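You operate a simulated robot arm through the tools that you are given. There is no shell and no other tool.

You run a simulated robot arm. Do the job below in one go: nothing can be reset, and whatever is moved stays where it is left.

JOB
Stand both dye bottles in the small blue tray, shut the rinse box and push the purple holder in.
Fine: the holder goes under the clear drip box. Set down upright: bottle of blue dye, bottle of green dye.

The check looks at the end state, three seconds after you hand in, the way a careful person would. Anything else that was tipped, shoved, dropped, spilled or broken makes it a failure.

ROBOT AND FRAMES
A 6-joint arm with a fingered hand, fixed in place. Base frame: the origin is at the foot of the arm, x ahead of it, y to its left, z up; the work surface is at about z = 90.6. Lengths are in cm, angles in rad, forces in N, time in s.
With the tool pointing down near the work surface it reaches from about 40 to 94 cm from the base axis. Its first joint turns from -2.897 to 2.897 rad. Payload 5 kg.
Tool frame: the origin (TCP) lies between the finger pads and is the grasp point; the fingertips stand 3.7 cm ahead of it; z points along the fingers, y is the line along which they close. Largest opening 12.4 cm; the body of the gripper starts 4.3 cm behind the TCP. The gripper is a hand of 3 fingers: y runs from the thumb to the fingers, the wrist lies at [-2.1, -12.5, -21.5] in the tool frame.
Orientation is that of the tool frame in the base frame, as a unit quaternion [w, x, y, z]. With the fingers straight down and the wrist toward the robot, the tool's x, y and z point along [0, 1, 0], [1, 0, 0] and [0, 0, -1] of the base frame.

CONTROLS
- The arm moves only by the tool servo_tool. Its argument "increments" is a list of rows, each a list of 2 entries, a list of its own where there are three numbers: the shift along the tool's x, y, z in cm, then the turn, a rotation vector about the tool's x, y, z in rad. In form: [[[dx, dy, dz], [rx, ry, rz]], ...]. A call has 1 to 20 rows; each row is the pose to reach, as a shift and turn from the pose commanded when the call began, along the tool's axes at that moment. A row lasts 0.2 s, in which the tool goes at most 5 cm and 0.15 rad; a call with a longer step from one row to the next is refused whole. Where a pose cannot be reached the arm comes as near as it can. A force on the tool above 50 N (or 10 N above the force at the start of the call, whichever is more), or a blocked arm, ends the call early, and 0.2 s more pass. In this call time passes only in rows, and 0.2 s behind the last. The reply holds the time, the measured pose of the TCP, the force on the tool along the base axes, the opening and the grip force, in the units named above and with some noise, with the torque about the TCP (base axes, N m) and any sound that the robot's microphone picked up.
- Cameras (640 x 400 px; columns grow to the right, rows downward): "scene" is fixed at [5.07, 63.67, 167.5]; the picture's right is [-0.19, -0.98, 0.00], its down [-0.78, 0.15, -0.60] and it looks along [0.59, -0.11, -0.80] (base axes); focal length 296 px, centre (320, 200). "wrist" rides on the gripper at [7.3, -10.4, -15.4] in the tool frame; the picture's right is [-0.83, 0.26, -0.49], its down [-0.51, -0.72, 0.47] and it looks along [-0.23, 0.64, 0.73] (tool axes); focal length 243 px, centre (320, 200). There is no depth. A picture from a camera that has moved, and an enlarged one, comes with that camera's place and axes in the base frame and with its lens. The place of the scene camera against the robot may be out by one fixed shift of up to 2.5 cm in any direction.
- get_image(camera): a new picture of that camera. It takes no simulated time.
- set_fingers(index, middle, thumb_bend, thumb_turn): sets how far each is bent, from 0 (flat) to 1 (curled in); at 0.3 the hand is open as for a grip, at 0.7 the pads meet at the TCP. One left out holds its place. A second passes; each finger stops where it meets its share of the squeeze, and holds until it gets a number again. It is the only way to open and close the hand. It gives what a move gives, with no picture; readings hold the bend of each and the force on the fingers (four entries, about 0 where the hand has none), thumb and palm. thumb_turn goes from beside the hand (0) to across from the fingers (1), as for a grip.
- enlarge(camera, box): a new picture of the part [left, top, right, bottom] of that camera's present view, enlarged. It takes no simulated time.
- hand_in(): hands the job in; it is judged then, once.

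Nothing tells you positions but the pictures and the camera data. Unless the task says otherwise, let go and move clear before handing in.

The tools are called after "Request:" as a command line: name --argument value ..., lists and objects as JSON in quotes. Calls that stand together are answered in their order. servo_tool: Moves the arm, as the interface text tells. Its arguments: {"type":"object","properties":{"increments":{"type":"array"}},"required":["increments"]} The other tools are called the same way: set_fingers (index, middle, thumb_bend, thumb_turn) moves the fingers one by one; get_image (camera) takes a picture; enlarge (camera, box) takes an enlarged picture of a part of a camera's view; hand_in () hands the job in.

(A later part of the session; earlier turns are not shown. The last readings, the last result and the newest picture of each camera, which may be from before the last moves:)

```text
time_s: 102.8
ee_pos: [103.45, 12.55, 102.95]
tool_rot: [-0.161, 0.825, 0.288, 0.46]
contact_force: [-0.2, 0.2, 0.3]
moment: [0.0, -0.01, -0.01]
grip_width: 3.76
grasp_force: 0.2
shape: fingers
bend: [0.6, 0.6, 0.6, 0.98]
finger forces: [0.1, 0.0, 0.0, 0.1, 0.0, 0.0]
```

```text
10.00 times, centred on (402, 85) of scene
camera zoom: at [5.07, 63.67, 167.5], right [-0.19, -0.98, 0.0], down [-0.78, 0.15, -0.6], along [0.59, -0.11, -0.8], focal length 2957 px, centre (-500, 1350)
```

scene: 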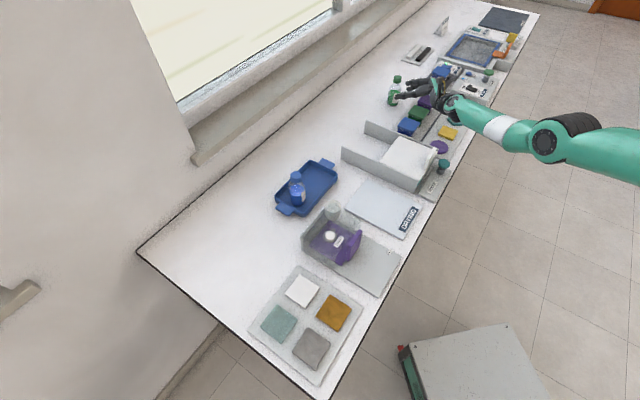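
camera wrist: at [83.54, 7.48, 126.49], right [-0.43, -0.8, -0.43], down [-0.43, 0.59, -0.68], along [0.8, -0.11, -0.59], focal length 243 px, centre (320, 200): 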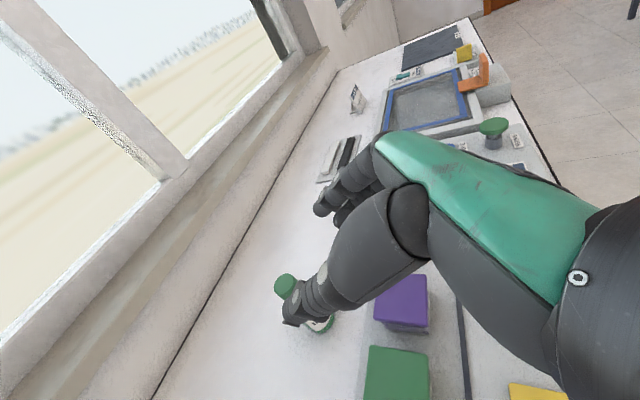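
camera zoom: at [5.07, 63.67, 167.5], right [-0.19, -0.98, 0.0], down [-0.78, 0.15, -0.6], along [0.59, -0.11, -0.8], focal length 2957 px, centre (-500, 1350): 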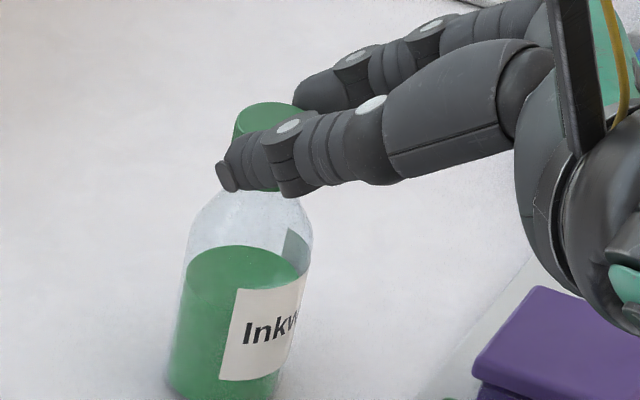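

The index finger has just touched and moved the cap about 2 mm. I'll bring the thumb in next so it's supported from both sides.

Request:
set_fingers --thumb_bend 0.63

Request:
enlarge --camera "wrist" --box '[240, 200, 400, 300]'

Request:
enlarge --camera "scene" --box '[370, 65, 434, 105]'

```text
time_s: 103.8
ee_pos: [103.41, 12.54, 102.97]
tool_rot: [-0.162, 0.825, 0.287, 0.459]
contact_force: [-0.5, 0.7, 0.2]
moment: [-0.01, 0.05, 0.01]
grip_width: 3.36
grasp_force: 0.9
shape: fingers
bend: [0.6, 0.6, 0.63, 0.98]
finger forces: [0.5, 0.0, 0.1, 0.0, 0.3, 0.1]
```

```text
4.00 times, centred on (320, 250) of wrist
camera zoom: at [89.77, 14.94, 117.16], right [-0.51, -0.74, -0.45], down [-0.34, 0.65, -0.68], along [0.79, -0.19, -0.58], focal length 970 px, centre (320, 0)
```

zoom: 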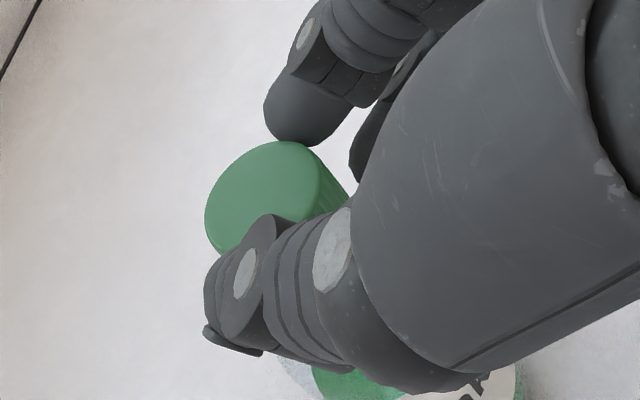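

```text
10.00 times, centred on (402, 85) of scene
camera zoom: at [5.07, 63.67, 167.5], right [-0.19, -0.98, 0.0], down [-0.78, 0.15, -0.6], along [0.59, -0.11, -0.8], focal length 2957 px, centre (-500, 1350)
```

zoom: 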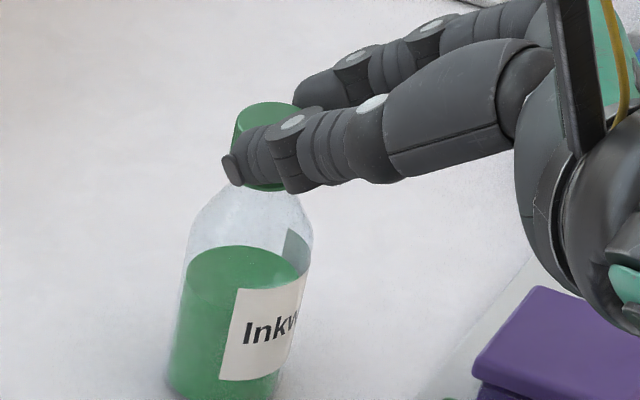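

Request:
set_fingers --middle 0.63

Request:
set_fingers --index 0.62 --middle 0.65 --thumb_bend 0.65

Request:
enlarge --camera "wrist" --box '[240, 200, 400, 300]'

Request:
enlarge --camera "scene" --box '[370, 65, 434, 105]'

```text
time_s: 104.8
ee_pos: [103.37, 12.55, 102.94]
tool_rot: [-0.161, 0.825, 0.287, 0.459]
contact_force: [0.2, 0.4, 0.2]
moment: [0.03, 0.02, 0.0]
grip_width: 3.38
grasp_force: 0.2
shape: fingers
bend: [0.6, 0.63, 0.63, 0.98]
finger forces: [0.5, 0.0, 0.0, 0.1, 0.4, 0.1]
```

```text
time_s: 105.8
ee_pos: [103.38, 12.56, 102.97]
tool_rot: [-0.161, 0.825, 0.288, 0.46]
contact_force: [0.3, 0.4, 0.2]
moment: [-0.03, 0.02, -0.02]
grip_width: 3.18
grasp_force: 1.8
shape: fingers
bend: [0.6, 0.65, 0.63, 0.98]
finger forces: [1.7, 0.2, 0.0, 0.0, 1.7, 0.1]
```

```text
4.00 times, centred on (320, 250) of wrist
camera zoom: at [89.77, 14.94, 117.16], right [-0.51, -0.74, -0.45], down [-0.34, 0.65, -0.68], along [0.79, -0.19, -0.58], focal length 970 px, centre (320, 0)
```

zoom: 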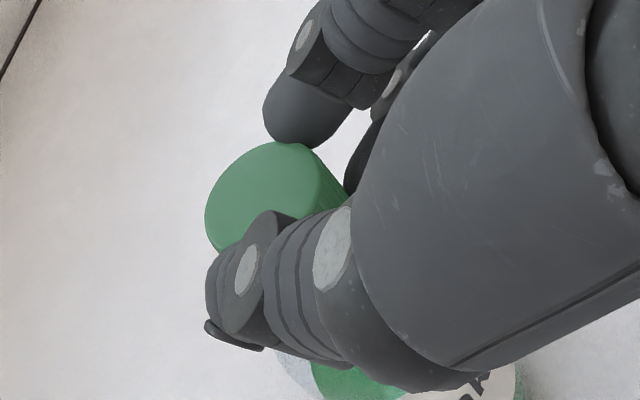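

```text
10.00 times, centred on (402, 85) of scene
camera zoom: at [5.07, 63.67, 167.5], right [-0.19, -0.98, 0.0], down [-0.78, 0.15, -0.6], along [0.59, -0.11, -0.8], focal length 2957 px, centre (-500, 1350)
```

zoom: 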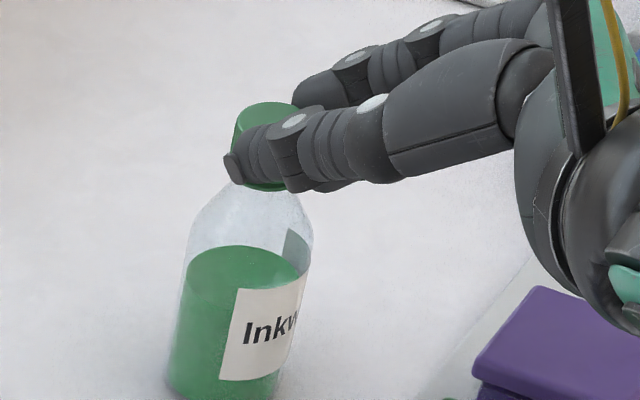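

Thumb and index now press evenly at 1.7 N and the bottle stays upright. I'll increase the squeeze.

Request:
set_fingers --index 0.64 --middle 0.68 --thumb_bend 0.67

Request:
enlarge --camera "wrist" --box '[240, 200, 400, 300]'

Request:
enlarge --camera "scene" --box '[370, 65, 434, 105]'

```text
time_s: 106.8
ee_pos: [103.34, 12.57, 103.02]
tool_rot: [-0.162, 0.825, 0.287, 0.46]
contact_force: [0.5, -0.7, 0.7]
moment: [-0.02, 0.02, -0.01]
grip_width: 3.07
grasp_force: 4.2
shape: fingers
bend: [0.61, 0.67, 0.64, 0.97]
finger forces: [2.9, 1.2, 0.0, 0.0, 4.0, 0.0]
```

```text
4.00 times, centred on (320, 250) of wrist
camera zoom: at [89.77, 14.94, 117.15], right [-0.51, -0.74, -0.45], down [-0.34, 0.65, -0.68], along [0.79, -0.19, -0.58], focal length 970 px, centre (320, 0)
```

zoom: 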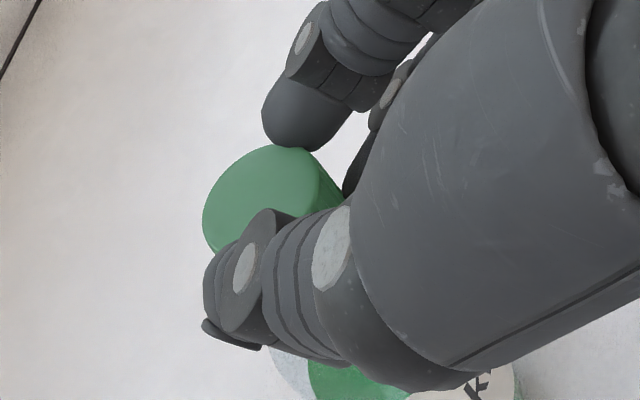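

```text
10.00 times, centred on (402, 85) of scene
camera zoom: at [5.07, 63.67, 167.5], right [-0.19, -0.98, 0.0], down [-0.78, 0.15, -0.6], along [0.59, -0.11, -0.8], focal length 2957 px, centre (-500, 1350)
```

zoom: 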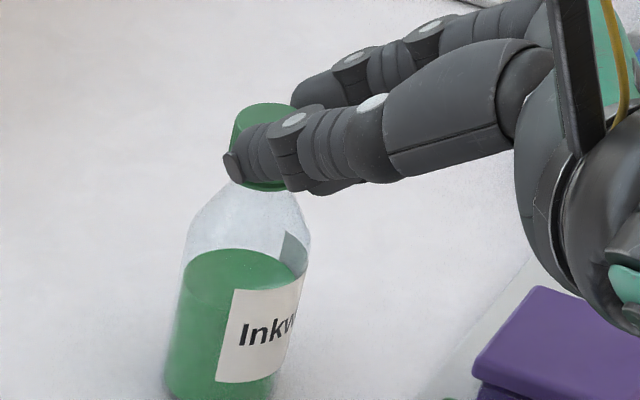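

Gripped at 4 N with a tiny outward creep of about 2 mm. I'll lift very gently, just 4 mm, and see whether it holds.

Request:
servo_tool --increments '[[[0.09, 0, -0.05], [0, 0, 0]], [[0.17, 0, -0.105], [0, 0, 0]], [[0.26, 0, -0.16], [0, 0, 0]], [[0.34, 0, -0.21], [0, 0, 0]]]'

Request:
enlarge --camera "wrist" --box '[240, 200, 400, 300]'

Request:
enlarge --camera "scene" --box '[370, 65, 434, 105]'

```text
time_s: 107.8
ee_pos: [103.37, 12.64, 103.48]
tool_rot: [-0.16, 0.825, 0.287, 0.461]
contact_force: [-0.4, -1.0, -2.1]
moment: [-0.02, 0.01, 0.01]
grip_width: 3.08
grasp_force: 3.5
shape: fingers
bend: [0.61, 0.67, 0.64, 0.97]
finger forces: [2.8, 1.3, 0.0, 0.1, 3.9, 0.1]
```

```text
4.00 times, centred on (320, 250) of wrist
camera zoom: at [89.79, 15.05, 117.59], right [-0.51, -0.73, -0.45], down [-0.34, 0.65, -0.68], along [0.79, -0.19, -0.58], focal length 970 px, centre (320, 0)
```

zoom: 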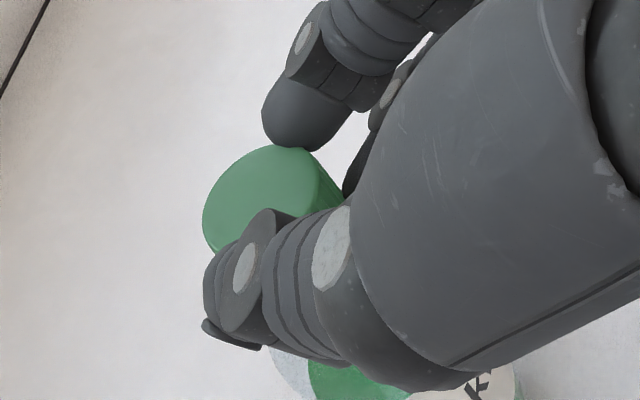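

```text
10.00 times, centred on (402, 85) of scene
camera zoom: at [5.07, 63.67, 167.5], right [-0.19, -0.98, 0.0], down [-0.78, 0.15, -0.6], along [0.59, -0.11, -0.8], focal length 2957 px, centre (-500, 1350)
```

zoom: 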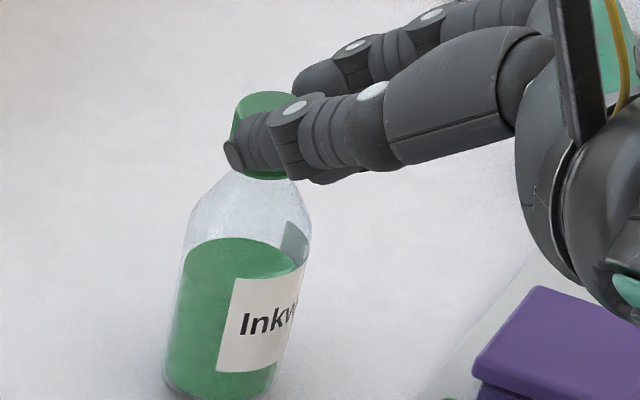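

The bottle hangs from the cap grip, upright, with 2 N of load. I'll raise a few more millimetres and shift it slowly left to the blue bottle's old spot, where a full body grasp is in reach.

Request:
servo_tool --increments '[[[0.17, 0, -0.105], [0, 0, 0]], [[0.34, 0, -0.21], [0, 0, 0]], [[0.32, -0.4, -0.24], [0, 0, 0]], [[0.28, -1.2, -0.3], [0, 0, 0]], [[0.23, -2.2, -0.38], [0, 0, 0]], [[0.18, -3.3, -0.46], [0, 0, 0]], [[0.13, -4.4, -0.54], [0, 0, 0]]]'

Request:
enlarge --camera "scene" --box '[360, 65, 440, 115]'

Request:
enlarge --camera "wrist" --box '[200, 180, 400, 305]'

```text
time_s: 109.4
ee_pos: [100.27, 15.75, 103.72]
tool_rot: [-0.16, 0.825, 0.287, 0.46]
contact_force: [0.6, -0.4, -0.3]
moment: [-0.04, 0.07, 0.05]
grip_width: 3.05
grasp_force: 3.4
shape: fingers
bend: [0.61, 0.67, 0.64, 0.97]
finger forces: [2.9, 1.0, 0.0, 0.1, 3.7, 0.0]
out of reach, approached as far as the arm can: row 4, 5, 6
```

```text
8.00 times, centred on (400, 90) of scene
camera zoom: at [5.07, 63.67, 167.5], right [-0.19, -0.98, 0.0], down [-0.78, 0.15, -0.6], along [0.59, -0.11, -0.8], focal length 2366 px, centre (-320, 1080)
```

zoom: 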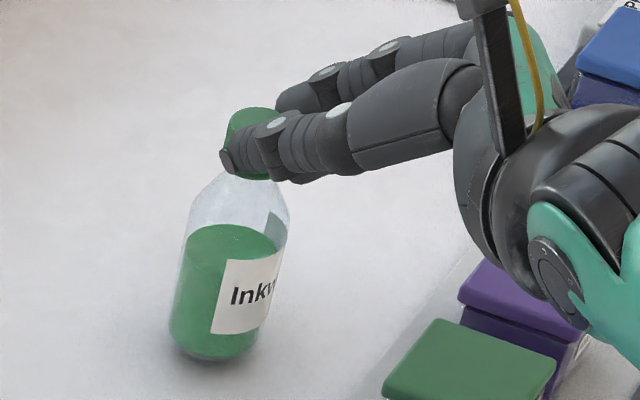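

```text
3.20 times, centred on (300, 242) of wrist
camera zoom: at [86.66, 18.21, 117.94], right [-0.51, -0.74, -0.45], down [-0.34, 0.65, -0.68], along [0.79, -0.19, -0.58], focal length 776 px, centre (384, 64)
```

zoom: 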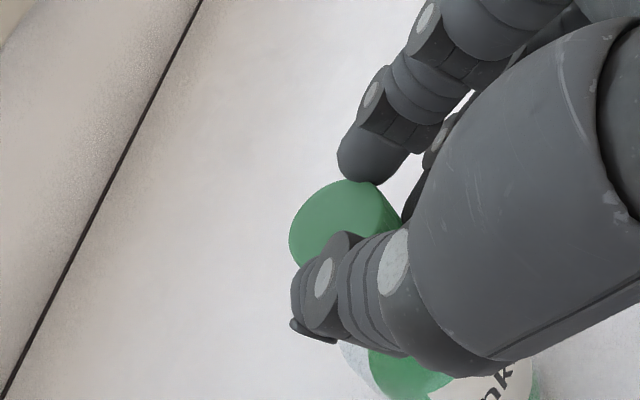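

It's following well. I'll raise it slightly and finish the shift to about (98.7, 21.6).

Request:
servo_tool --increments '[[[0.25, 0, -0.16], [0, 0, 0]], [[0.24, -0.4, -0.18], [0, 0, 0]], [[0.21, -1.2, -0.23], [0, 0, 0]], [[0.17, -2.2, -0.3], [0, 0, 0]], [[0.13, -3.3, -0.37], [0, 0, 0]], [[0.09, -4.4, -0.44], [0, 0, 0]], [[0.06, -5.3, -0.49], [0, 0, 0]], [[0.05, -5.8, -0.52], [0, 0, 0]]]'

Request:
enlarge --camera "scene" --box '[350, 65, 430, 115]'

Request:
enlarge --camera "wrist" --box '[200, 180, 400, 305]'

```text
time_s: 111.2
ee_pos: [96.55, 20.11, 104.01]
tool_rot: [-0.159, 0.825, 0.285, 0.461]
contact_force: [0.7, 0.5, -0.1]
moment: [-0.04, 0.02, -0.01]
grip_width: 3.06
grasp_force: 3.8
shape: fingers
bend: [0.61, 0.67, 0.64, 0.97]
finger forces: [2.6, 1.1, 0.0, 0.0, 3.6, 0.0]
```

```text
8.00 times, centred on (390, 90) of scene
camera zoom: at [5.07, 63.67, 167.5], right [-0.19, -0.98, 0.0], down [-0.78, 0.15, -0.6], along [0.59, -0.11, -0.8], focal length 2366 px, centre (-240, 1080)
```

zoom: 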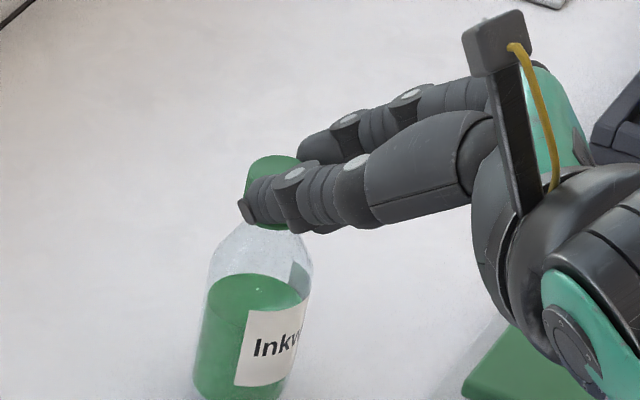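

```text
3.20 times, centred on (300, 242) of wrist
camera zoom: at [82.81, 22.54, 118.21], right [-0.51, -0.74, -0.45], down [-0.34, 0.65, -0.68], along [0.79, -0.19, -0.58], focal length 776 px, centre (384, 64)
```

zoom: 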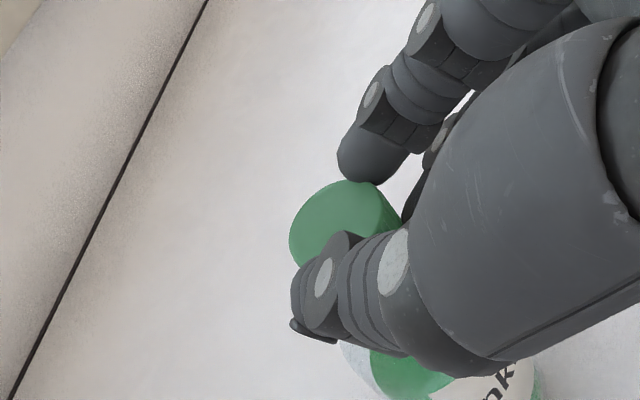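

Request:
enlarge --camera "scene" --box '[340, 70, 436, 130]'

```text
6.67 times, centred on (388, 100) of scene
camera zoom: at [5.07, 63.67, 167.5], right [-0.19, -0.98, 0.0], down [-0.78, 0.15, -0.6], along [0.59, -0.11, -0.8], focal length 1972 px, centre (-133, 867)
```

zoom: 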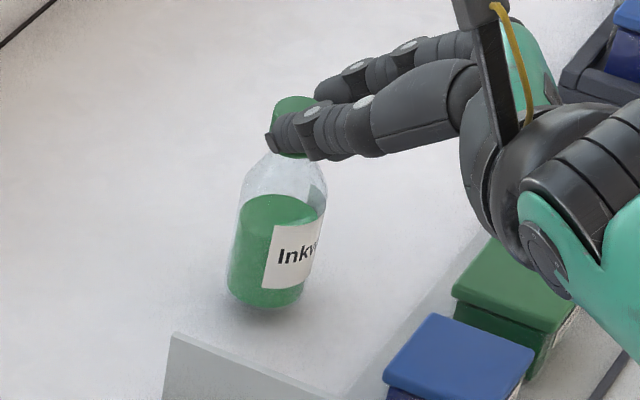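

The bottle hangs upright about 1 cm above the bench at the new spot. I'll set it down here and re-grasp it by the body for the long carry.

Request:
servo_tool --increments '[[[-0.2, 0, 0.13], [0, 0, 0]], [[-0.4, 0, 0.25], [0, 0, 0]], [[-0.6, 0, 0.37], [0, 0, 0]]]'

Request:
servo_tool --increments '[[[-0.09, 0, 0.055], [0, 0, 0]], [[-0.17, 0, 0.105], [0, 0, 0]], [[-0.26, 0, 0.16], [0, 0, 0]]]'

Request:
enlarge --camera "scene" --box '[340, 70, 436, 130]'

```text
time_s: 112.0
ee_pos: [96.44, 20.13, 103.39]
tool_rot: [-0.16, 0.825, 0.286, 0.46]
contact_force: [-0.3, -0.3, -1.5]
moment: [-0.01, 0.02, -0.02]
grip_width: 3.03
grasp_force: 3.4
shape: fingers
bend: [0.61, 0.67, 0.64, 0.97]
finger forces: [2.8, 1.1, 0.0, 0.0, 3.6, 0.1]
```

```text
time_s: 112.8
ee_pos: [96.42, 20.01, 103.17]
tool_rot: [-0.159, 0.825, 0.287, 0.46]
contact_force: [-0.4, -0.1, -1.1]
moment: [-0.03, 0.05, 0.0]
grip_width: 3.05
grasp_force: 3.9
shape: fingers
bend: [0.61, 0.67, 0.64, 0.97]
finger forces: [2.7, 1.2, 0.1, 0.0, 3.6, 0.0]
```

```text
6.67 times, centred on (388, 100) of scene
camera zoom: at [5.07, 63.67, 167.5], right [-0.19, -0.98, 0.0], down [-0.78, 0.15, -0.6], along [0.59, -0.11, -0.8], focal length 1972 px, centre (-133, 867)
```

zoom: 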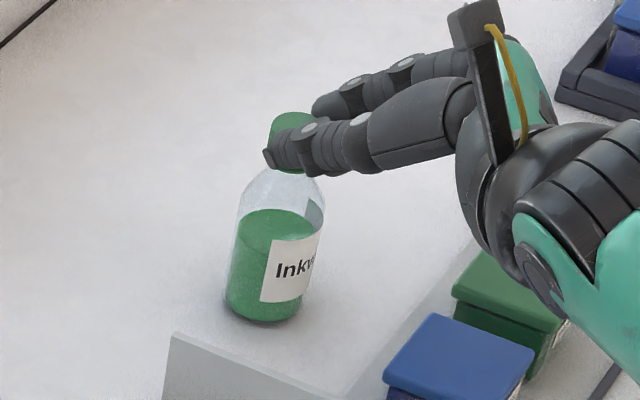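

Request:
servo_tool --increments '[[[-0.06, 0, 0.035], [0, 0, 0]], [[-0.12, 0, 0.075], [0, 0, 0]]]'

Request:
servo_tool --increments '[[[-0.06, 0, 0.035], [0, 0, 0]], [[-0.1, 0, 0.065], [0, 0, 0]]]'

```text
time_s: 113.4
ee_pos: [96.43, 20.14, 102.99]
tool_rot: [-0.16, 0.825, 0.286, 0.46]
contact_force: [0.3, 0.3, -1.2]
moment: [0.01, 0.02, -0.02]
grip_width: 3.07
grasp_force: 3.5
shape: fingers
bend: [0.61, 0.67, 0.64, 0.97]
finger forces: [2.6, 1.3, 0.0, 0.1, 3.5, 0.1]
```

```text
time_s: 114.0
ee_pos: [96.45, 20.14, 103.02]
tool_rot: [-0.16, 0.825, 0.286, 0.461]
contact_force: [0.2, 0.2, 0.8]
moment: [0.01, -0.01, -0.01]
grip_width: 3.06
grasp_force: 3.6
shape: fingers
bend: [0.61, 0.67, 0.64, 0.97]
finger forces: [2.6, 1.2, 0.0, 0.0, 3.7, 0.0]
```

The force turned positive, so the bottle is standing on the bench. I'll release gently.

Request:
set_fingers --index 0.57 --middle 0.6 --thumb_bend 0.6

Request:
set_fingers --index 0.44 --middle 0.44 --thumb_bend 0.44

Request:
enlarge --camera "scene" --box '[340, 70, 436, 130]'

Request:
enlarge --camera "wrist" --box '[200, 180, 400, 305]'

```text
time_s: 115.0
ee_pos: [96.61, 19.99, 102.96]
tool_rot: [-0.16, 0.825, 0.287, 0.46]
contact_force: [0.9, 0.0, 0.2]
moment: [-0.03, 0.0, 0.02]
grip_width: 4.25
grasp_force: 0.1
shape: fingers
bend: [0.56, 0.6, 0.6, 0.97]
finger forces: [0.0, 0.0, 0.1, 0.1, 0.0, 0.1]
```

```text
time_s: 116.0
ee_pos: [96.5, 20.09, 102.82]
tool_rot: [-0.16, 0.825, 0.286, 0.46]
contact_force: [-0.2, 0.0, 0.3]
moment: [0.0, 0.01, -0.01]
grip_width: 8.56
grasp_force: 0.1
shape: fingers
bend: [0.44, 0.44, 0.44, 0.97]
finger forces: [0.0, 0.0, 0.0, 0.0, 0.0, 0.0]
```

```text
6.67 times, centred on (388, 100) of scene
camera zoom: at [5.07, 63.67, 167.5], right [-0.19, -0.98, 0.0], down [-0.78, 0.15, -0.6], along [0.59, -0.11, -0.8], focal length 1972 px, centre (-133, 867)
```

zoom: 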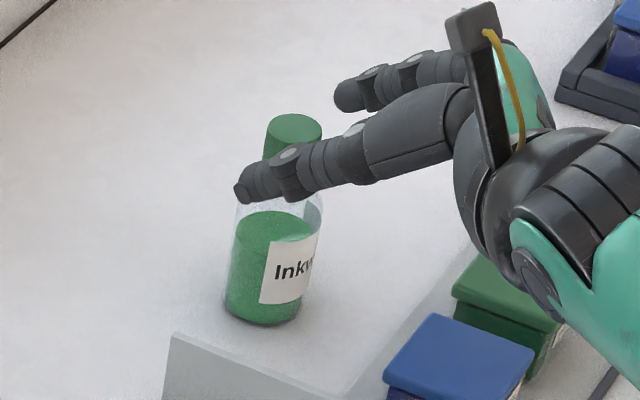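

```text
3.20 times, centred on (300, 242) of wrist
camera zoom: at [82.81, 22.55, 116.98], right [-0.51, -0.73, -0.45], down [-0.34, 0.65, -0.68], along [0.79, -0.19, -0.58], focal length 776 px, centre (384, 64)
```

zoom: 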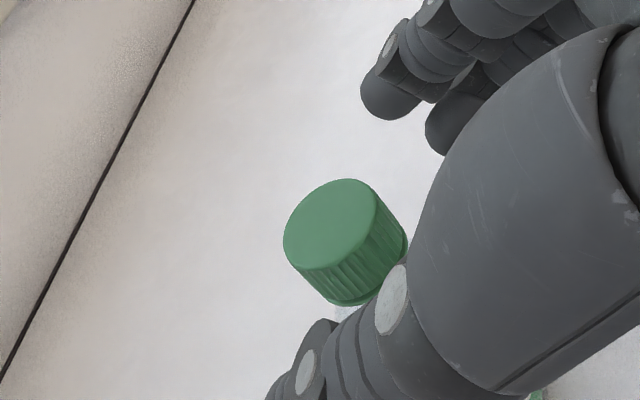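

Green stands safely at about (99.05, 22.26), well inside reach. I'll back off along the fingers and return to the 50° square-on pose used for the blue bottle.

Request:
servo_tool --increments '[[[0, 0, -1.2], [0, 0, 0]], [[0, 0, -2.8], [0, 0, 0]], [[0, 0, -5.0], [0, 0, 0]], [[0, 0, -5.0], [0.05, -0.072, -0.032]], [[0, 0, -5.0], [0.102, -0.145, -0.063]]]'

Request:
enlarge --camera "wrist" --box '[200, 170, 400, 340]'

Request:
enlarge --camera "scene" --box '[340, 60, 468, 140]'

```text
time_s: 117.2
ee_pos: [93.1, 17.53, 105.51]
tool_rot: [-0.166, 0.837, 0.346, 0.39]
contact_force: [-0.8, 0.2, 0.0]
moment: [0.01, -0.01, 0.0]
grip_width: 8.6
grasp_force: 0.1
shape: fingers
bend: [0.44, 0.44, 0.44, 0.97]
finger forces: [0.1, 0.1, 0.0, 0.0, 0.0, 0.0]
```

```text
2.35 times, centred on (300, 255) of wrist
camera zoom: at [80.89, 19.68, 120.9], right [-0.46, -0.83, -0.32], down [-0.49, 0.54, -0.69], along [0.74, -0.16, -0.65], focal length 571 px, centre (367, 71)
```

zoom: 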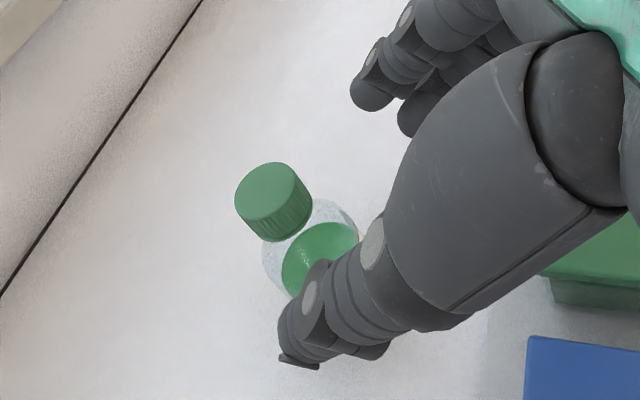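

```text
5.00 times, centred on (404, 100) of scene
camera zoom: at [5.07, 63.67, 167.5], right [-0.19, -0.98, 0.0], down [-0.78, 0.15, -0.6], along [0.59, -0.11, -0.8], focal length 1479 px, centre (-100, 700)
```

zoom: 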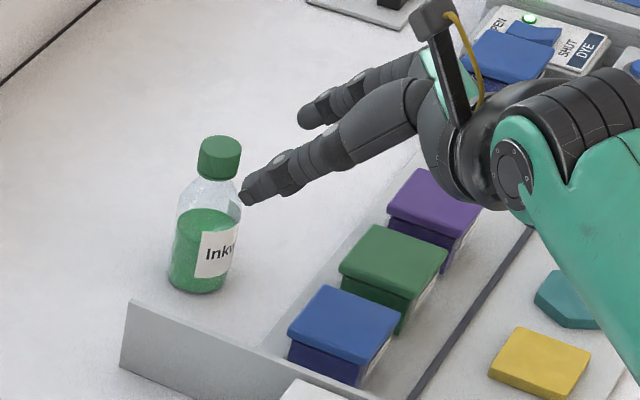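

Request:
servo_tool --increments '[[[-1.0, 0.3, 1.35], [0, 0, 0]], [[-2.0, 0.6, 2.7], [0, 0, 0]], [[-2.92, 0.86, 4.0], [0, 0, 0]]]'

Request:
enlarge --camera "wrist" --box '[200, 170, 400, 340]'

Request:
enlarge --camera "scene" --box '[340, 70, 436, 130]'

```text
time_s: 118.0
ee_pos: [94.58, 17.71, 100.67]
tool_rot: [-0.165, 0.837, 0.346, 0.389]
contact_force: [0.5, -0.2, 0.6]
moment: [0.01, 0.0, 0.01]
grip_width: 8.61
grasp_force: 0.1
shape: fingers
bend: [0.44, 0.44, 0.44, 0.97]
finger forces: [0.0, 0.1, 0.0, 0.0, 0.1, 0.0]
```

```text
2.35 times, centred on (300, 255) of wrist
camera zoom: at [82.37, 19.91, 116.06], right [-0.46, -0.83, -0.32], down [-0.49, 0.54, -0.69], along [0.74, -0.16, -0.65], focal length 571 px, centre (367, 71)
```

zoom: 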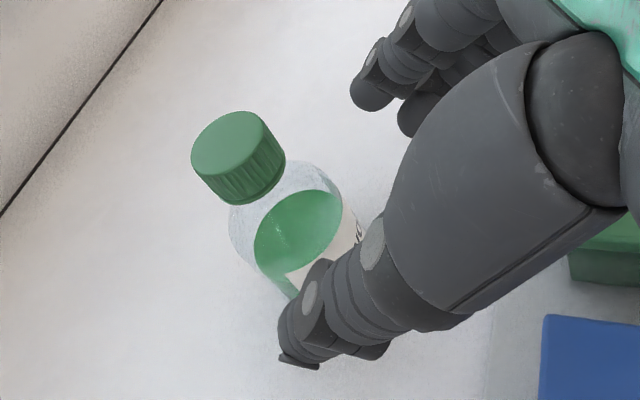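

```text
6.67 times, centred on (388, 100) of scene
camera zoom: at [5.07, 63.67, 167.5], right [-0.19, -0.98, 0.0], down [-0.78, 0.15, -0.6], along [0.59, -0.11, -0.8], focal length 1972 px, centre (-133, 867)
```

zoom: 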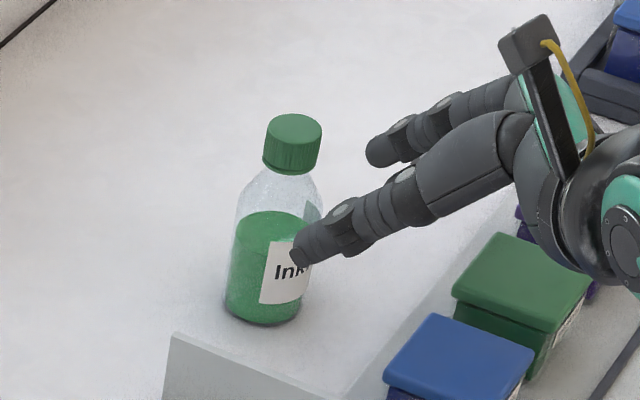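

Request:
servo_tool --increments '[[[0, -0.1, 1.2], [0, 0, 0]], [[0, -0.2, 2.4], [0, 0, 0]], [[0, -0.2, 3.6], [0, 0, 0]], [[0, -0.2, 4.8], [0, 0, 0]], [[0, -0.2, 5.9], [0, 0, 0]]]'

Request:
enlarge --camera "wrist" --box '[200, 150, 440, 350]'

Request:
enlarge --camera "scene" --box '[340, 70, 436, 130]'

```text
time_s: 119.2
ee_pos: [97.56, 21.17, 96.89]
tool_rot: [-0.166, 0.838, 0.345, 0.389]
contact_force: [0.2, 0.9, 0.4]
moment: [0.02, -0.01, -0.01]
grip_width: 8.59
grasp_force: 0.0
shape: fingers
bend: [0.44, 0.44, 0.44, 0.97]
finger forces: [0.0, 0.0, 0.1, 0.0, 0.1, 0.0]
```

```text
2.00 times, centred on (320, 250) of wrist
camera zoom: at [85.33, 23.3, 112.3], right [-0.46, -0.83, -0.32], down [-0.49, 0.54, -0.68], along [0.74, -0.16, -0.65], focal length 485 px, centre (320, 100)
```

zoom: 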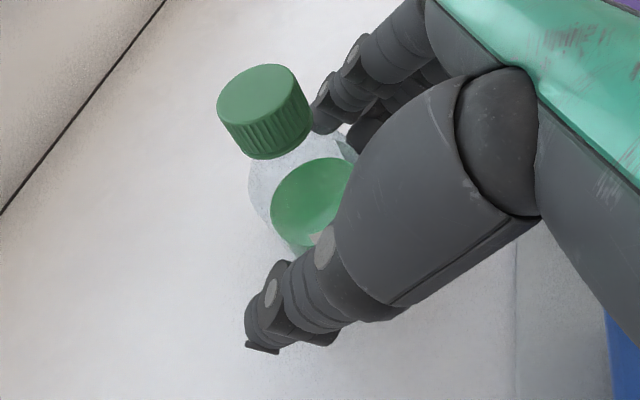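

```text
6.67 times, centred on (388, 100) of scene
camera zoom: at [5.07, 63.67, 167.5], right [-0.19, -0.98, 0.0], down [-0.78, 0.15, -0.6], along [0.59, -0.11, -0.8], focal length 1972 px, centre (-133, 867)
```

zoom: 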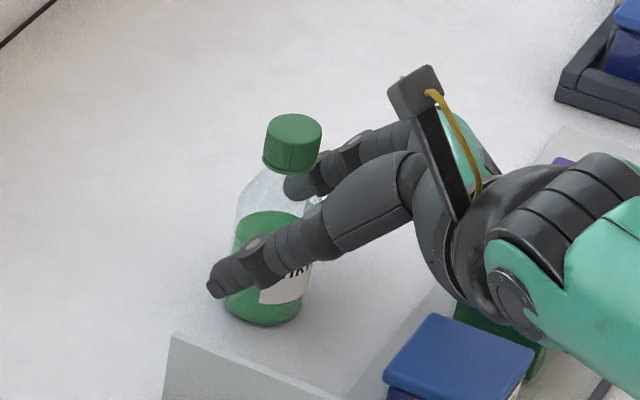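

This is the same geometry as the successful blue grasp. I'll close in stages.

Request:
set_fingers --index 0.52 --middle 0.52 --thumb_bend 0.52

Request:
set_fingers --index 0.56 --middle 0.56 --thumb_bend 0.56

Request:
set_fingers --index 0.64 --middle 0.64 --thumb_bend 0.64

Request:
enlarge --camera "wrist" --box '[200, 150, 440, 350]'

Request:
enlarge --camera "scene" --box '[340, 70, 436, 130]'

```text
time_s: 120.2
ee_pos: [97.59, 21.0, 96.96]
tool_rot: [-0.166, 0.838, 0.345, 0.389]
contact_force: [0.0, -1.1, -0.3]
moment: [0.04, 0.0, 0.04]
grip_width: 6.21
grasp_force: 0.0
shape: fingers
bend: [0.52, 0.52, 0.52, 0.97]
finger forces: [0.0, 0.0, 0.1, 0.0, 0.0, 0.0]
```

```text
time_s: 121.2
ee_pos: [97.63, 20.99, 96.87]
tool_rot: [-0.166, 0.838, 0.346, 0.388]
contact_force: [-0.2, -0.2, -0.1]
moment: [-0.02, 0.02, 0.02]
grip_width: 5.15
grasp_force: 1.1
shape: fingers
bend: [0.55, 0.55, 0.55, 0.97]
finger forces: [0.5, 0.6, 0.1, 0.0, 1.3, 0.0]
```

```text
time_s: 122.2
ee_pos: [97.63, 21.12, 96.92]
tool_rot: [-0.166, 0.838, 0.346, 0.388]
contact_force: [0.7, 0.2, 0.1]
moment: [0.0, -0.02, 0.0]
grip_width: 4.82
grasp_force: 11.8
shape: fingers
bend: [0.58, 0.6, 0.56, 0.97]
finger forces: [6.0, 6.1, 0.1, 0.0, 11.6, 0.1]
```

```text
2.00 times, centred on (320, 250) of wrist
camera zoom: at [85.33, 23.31, 112.3], right [-0.46, -0.83, -0.32], down [-0.49, 0.54, -0.69], along [0.74, -0.16, -0.65], focal length 485 px, centre (320, 100)
```

zoom: 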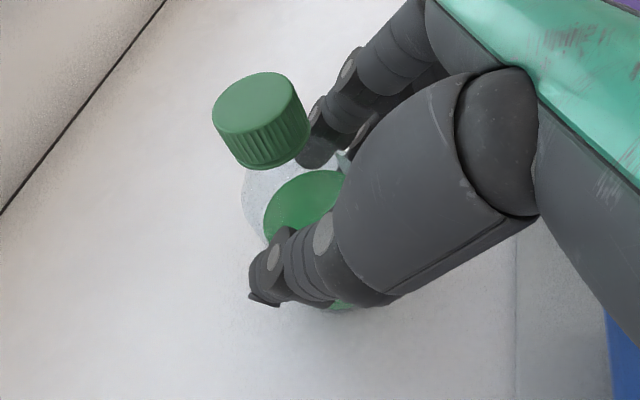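

```text
6.67 times, centred on (388, 100) of scene
camera zoom: at [5.07, 63.67, 167.5], right [-0.19, -0.98, 0.0], down [-0.78, 0.15, -0.6], along [0.59, -0.11, -0.8], focal length 1972 px, centre (-133, 867)
```

zoom: 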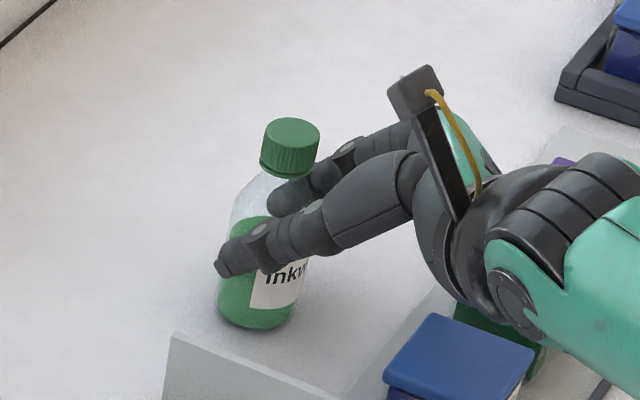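

Firm even grip at 11.6 N, bottle upright. I'll lift slowly, then raise to carrying height.

Request:
servo_tool --increments '[[[0.23, 0, -0.19], [0, 0, 0]], [[0.61, 0, -0.51], [0, 0, 0]], [[1.15, 0, -0.96], [0, 0, 0]], [[2.1, 0, -1.75], [0, 0, 0]], [[3.3, 0, -2.75], [0, 0, 0]], [[4.6, 0, -3.84], [0, 0, 0]], [[5.9, 0, -4.93], [0, 0, 0]], [[7.2, 0, -6.0], [0, 0, 0]], [[8.2, 0, -6.85], [0, 0, 0]], [[8.6, 0, -7.18], [0, 0, 0]]]'

Request:
get_image --camera "scene"

Request:
enlarge --camera "scene" --box '[340, 50, 436, 110]'

```text
time_s: 124.4
ee_pos: [97.65, 21.04, 108.17]
tool_rot: [-0.165, 0.838, 0.346, 0.389]
contact_force: [-0.2, 0.1, -0.9]
moment: [-0.05, 0.02, -0.02]
grip_width: 4.83
grasp_force: 11.9
shape: fingers
bend: [0.58, 0.6, 0.56, 0.97]
finger forces: [6.0, 5.7, 0.0, 0.0, 11.6, 0.0]
```

```text
taken
```

scene: 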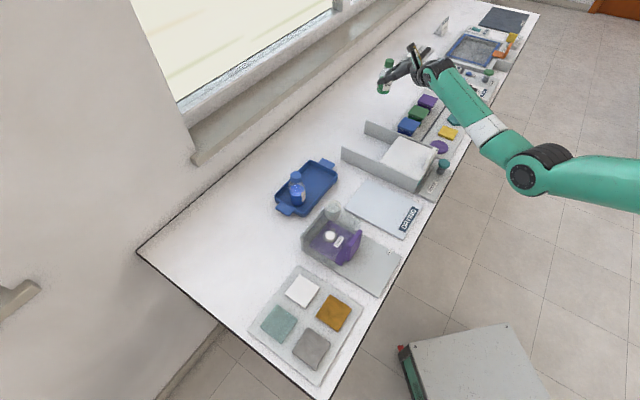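

```text
6.67 times, centred on (388, 80) of scene
camera zoom: at [5.07, 63.67, 167.5], right [-0.19, -0.98, 0.0], down [-0.78, 0.15, -0.6], along [0.59, -0.11, -0.8], focal length 1972 px, centre (-133, 1000)
```

zoom: 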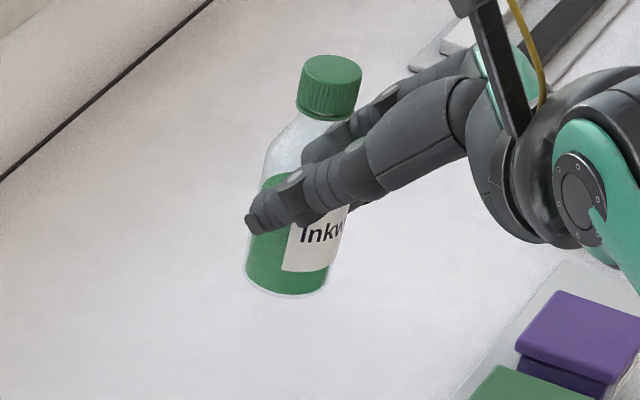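

The bottle is held steady. I'll carry it toward the tray, a little higher this time so it clears the blue bottle's cap, turning the hand as I go.

Request:
servo_tool --increments '[[[0.06, -1.08, -0.05], [0.016, 0, -0.013]], [[0.16, -3.11, -0.14], [0.046, -0.001, -0.038]], [[0.3, -5.78, -0.27], [0.085, -0.001, -0.071]], [[0.46, -8.89, -0.41], [0.131, -0.002, -0.109]], [[0.62, -12.0, -0.56], [0.177, -0.002, -0.148]], [[0.78, -15.1, -0.7], [0.224, -0.003, -0.186]], [[0.94, -18.25, -0.85], [0.27, -0.003, -0.225]], [[1.07, -20.9, -0.97], [0.309, -0.004, -0.257]], [[1.16, -22.7, -1.06], [0.336, -0.004, -0.279]], [[1.2, -23.4, -1.09], [0.346, -0.004, -0.288]]]'

Request:
get_image --camera "scene"

Request:
get_image --camera "wrist"

```text
time_s: 126.6
ee_pos: [80.93, 37.52, 109.92]
tool_rot: [-0.249, 0.739, 0.525, 0.341]
contact_force: [-0.3, -0.7, -1.2]
moment: [-0.01, 0.0, 0.01]
grip_width: 4.79
grasp_force: 11.3
shape: fingers
bend: [0.58, 0.6, 0.56, 0.96]
finger forces: [6.0, 5.6, 0.0, 0.1, 11.5, 0.0]
```

```text
taken
```

scene: 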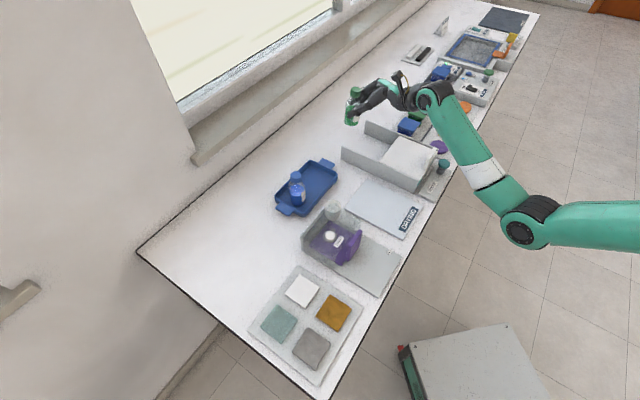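

```text
taken
camera wrist: at [69.02, 34.23, 125.34], right [-0.05, -0.94, -0.32], down [-0.68, 0.27, -0.68], along [0.73, 0.18, -0.65], focal length 243 px, centre (320, 200)
```

wrist: 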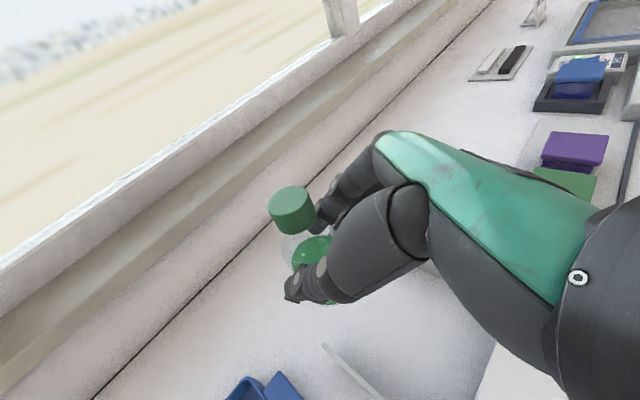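

Request:
servo_tool --increments '[[[0.35, -0.78, 0.42], [0.019, 0, -0.016]], [[1.11, -2.48, 1.33], [0.06, -0.001, -0.051]], [[2.15, -4.8, 2.58], [0.117, -0.002, -0.098]], [[3.25, -7.3, 3.91], [0.177, -0.002, -0.149]], [[4.43, -9.9, 5.32], [0.241, -0.003, -0.202]], [[5.54, -12.4, 6.65], [0.301, -0.004, -0.253]], [[6.44, -14.4, 7.73], [0.35, -0.005, -0.294]], [[6.92, -15.5, 8.31], [0.376, -0.005, -0.316]]]'

Request:
get_image --camera "wrist"

Request:
enlarge --camera "scene" --box '[250, 110, 410, 230]'

```text
time_s: 128.4
ee_pos: [70.04, 52.97, 109.84]
tool_rot: [-0.324, 0.589, 0.689, 0.272]
contact_force: [0.1, 0.6, -1.4]
moment: [0.0, -0.02, 0.0]
grip_width: 4.82
grasp_force: 11.3
shape: fingers
bend: [0.58, 0.6, 0.56, 0.96]
finger forces: [6.0, 5.5, 0.1, 0.0, 11.5, 0.1]
```

```text
taken
camera wrist: at [61.03, 44.23, 125.37], right [0.4, -0.86, -0.32], down [-0.72, -0.08, -0.68], along [0.56, 0.51, -0.65], focal length 243 px, centre (320, 200)
```

wrist: 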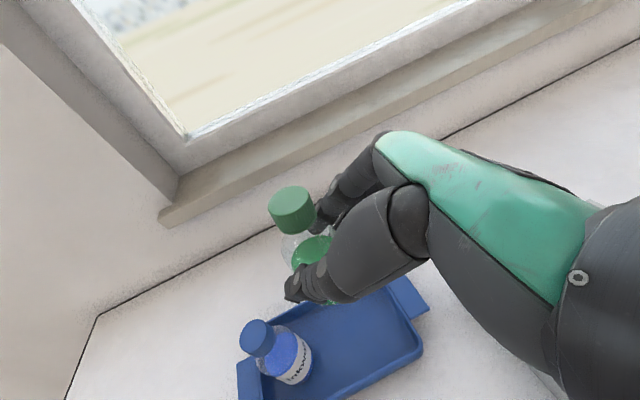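

```text
3.33 times, centred on (330, 170) of scene
camera zoom: at [5.07, 63.67, 167.5], right [-0.19, -0.98, 0.0], down [-0.78, 0.15, -0.6], along [0.59, -0.11, -0.8], focal length 986 px, centre (287, 300)
```

zoom: 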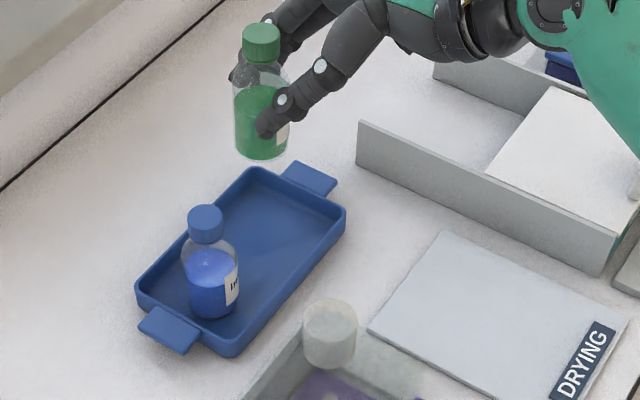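

Green is above the right half of the tray. I'll check the tray and blue bottle positions from here before lowering.

Request:
enlarge --camera "wrist" --box '[220, 260, 460, 400]'

```text
2.67 times, centred on (340, 330) of wrist
camera zoom: at [61.03, 44.23, 125.37], right [0.4, -0.86, -0.32], down [-0.72, -0.08, -0.68], along [0.56, 0.51, -0.65], focal length 647 px, centre (267, -147)
```

zoom: 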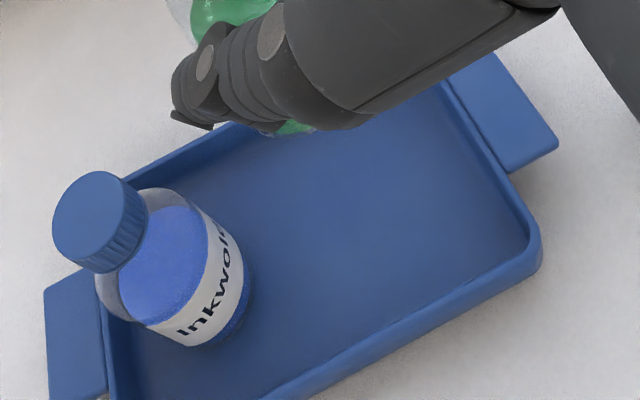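

The tray and blue bottle are exactly where expected (blue at (62.3, 60.6)), leaving about 9 cm between bottle centres. I'll centre and lower the green bottle to just above the floor.

Request:
servo_tool --increments '[[[-0.97, -0.15, 0.41], [0, 0, 0]], [[-2.27, -0.14, 1.5], [0, 0, 0]], [[-3.65, -0.13, 2.66], [0, 0, 0]], [[-5.03, -0.12, 3.81], [0, 0, 0]], [[-6.34, -0.11, 4.91], [0, 0, 0]], [[-7.33, -0.1, 5.74], [0, 0, 0]], [[-7.87, -0.09, 6.19], [0, 0, 0]]]'

Request:
enlarge --camera "scene" --box '[260, 140, 372, 210]'

Request:
enlarge --camera "wrist" --box '[200, 180, 460, 400]'

```text
time_s: 130.0
ee_pos: [69.82, 52.38, 99.97]
tool_rot: [-0.324, 0.59, 0.688, 0.271]
contact_force: [-0.3, 0.1, -1.7]
moment: [-0.01, -0.05, -0.01]
grip_width: 4.83
grasp_force: 11.4
shape: fingers
bend: [0.58, 0.6, 0.56, 0.96]
finger forces: [5.9, 5.6, 0.0, 0.0, 11.4, 0.0]
```

```text
5.71 times, centred on (316, 175) of scene
camera zoom: at [5.07, 63.67, 167.5], right [-0.19, -0.98, 0.0], down [-0.78, 0.15, -0.6], along [0.59, -0.11, -0.8], focal length 1690 px, centre (343, 343)
```

zoom: 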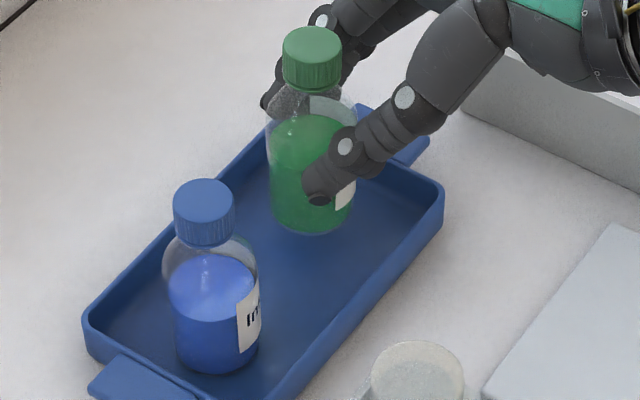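

```text
1.82 times, centred on (330, 290) of wrist
camera zoom: at [60.81, 43.79, 115.43], right [0.4, -0.86, -0.32], down [-0.72, -0.08, -0.68], along [0.56, 0.51, -0.65], focal length 441 px, centre (302, 36)
```

zoom: 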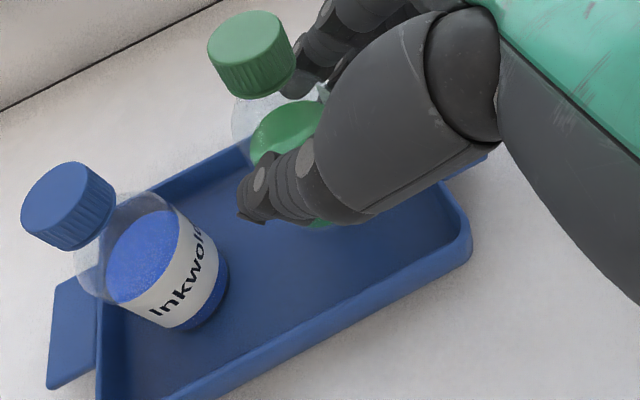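

Request:
servo_tool --increments '[[[-0.38, 0, 0.32], [0, 0, 0]], [[-0.77, 0, 0.64], [0, 0, 0]], [[-1.15, 0, 0.96], [0, 0, 0]], [[-1.53, 0, 1.29], [0, 0, 0]]]'

Request:
servo_tool --increments '[[[-0.15, 0, 0.13], [0, 0, 0]], [[-0.27, 0, 0.22], [0, 0, 0]]]'

Request:
enlarge --camera "scene" --box '[260, 140, 372, 210]'

```text
time_s: 131.0
ee_pos: [69.77, 52.52, 97.97]
tool_rot: [-0.324, 0.59, 0.688, 0.271]
contact_force: [-0.2, -0.5, -1.1]
moment: [-0.04, 0.01, 0.03]
grip_width: 4.81
grasp_force: 11.6
shape: fingers
bend: [0.58, 0.6, 0.56, 0.96]
finger forces: [6.0, 5.6, 0.0, 0.0, 11.4, 0.0]
```

```text
time_s: 131.6
ee_pos: [69.81, 52.48, 97.68]
tool_rot: [-0.324, 0.591, 0.688, 0.271]
contact_force: [-1.5, 0.3, -1.8]
moment: [-0.04, -0.01, -0.01]
grip_width: 4.81
grasp_force: 11.5
shape: fingers
bend: [0.58, 0.6, 0.56, 0.96]
finger forces: [6.1, 5.6, 0.0, 0.1, 11.5, 0.1]
```

```text
5.71 times, centred on (316, 175) of scene
camera zoom: at [5.07, 63.67, 167.5], right [-0.19, -0.98, 0.0], down [-0.78, 0.15, -0.6], along [0.59, -0.11, -0.8], focal length 1690 px, centre (343, 343)
```

zoom: 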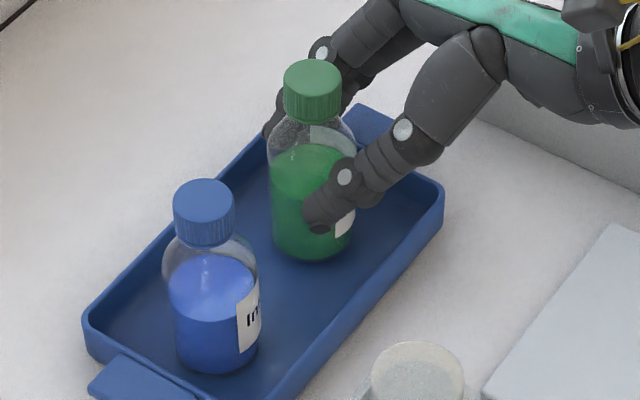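

Still hanging, just a few millimetres off the floor. I'll go down in millimetre steps until it touches.

Request:
servo_tool --increments '[[[-0.08, 0, 0.065], [0, 0, 0]], [[-0.15, 0, 0.13], [0, 0, 0]]]'

Request:
servo_tool --increments '[[[-0.08, 0, 0.065], [0, 0, 0]], [[-0.15, 0, 0.13], [0, 0, 0]]]'

```text
time_s: 132.2
ee_pos: [69.86, 52.52, 97.49]
tool_rot: [-0.324, 0.59, 0.688, 0.272]
contact_force: [-0.2, 0.0, -2.2]
moment: [-0.01, 0.02, 0.0]
grip_width: 4.81
grasp_force: 12.1
shape: fingers
bend: [0.58, 0.6, 0.56, 0.96]
finger forces: [6.0, 5.6, 0.0, 0.1, 11.4, 0.1]
```

```text
time_s: 132.8
ee_pos: [69.87, 52.4, 97.32]
tool_rot: [-0.325, 0.589, 0.688, 0.272]
contact_force: [-0.5, 0.7, 3.0]
moment: [0.07, -0.04, 0.03]
grip_width: 4.81
grasp_force: 11.8
shape: fingers
bend: [0.58, 0.6, 0.56, 0.96]
finger forces: [6.0, 5.7, 0.0, 0.0, 11.8, 0.0]
```

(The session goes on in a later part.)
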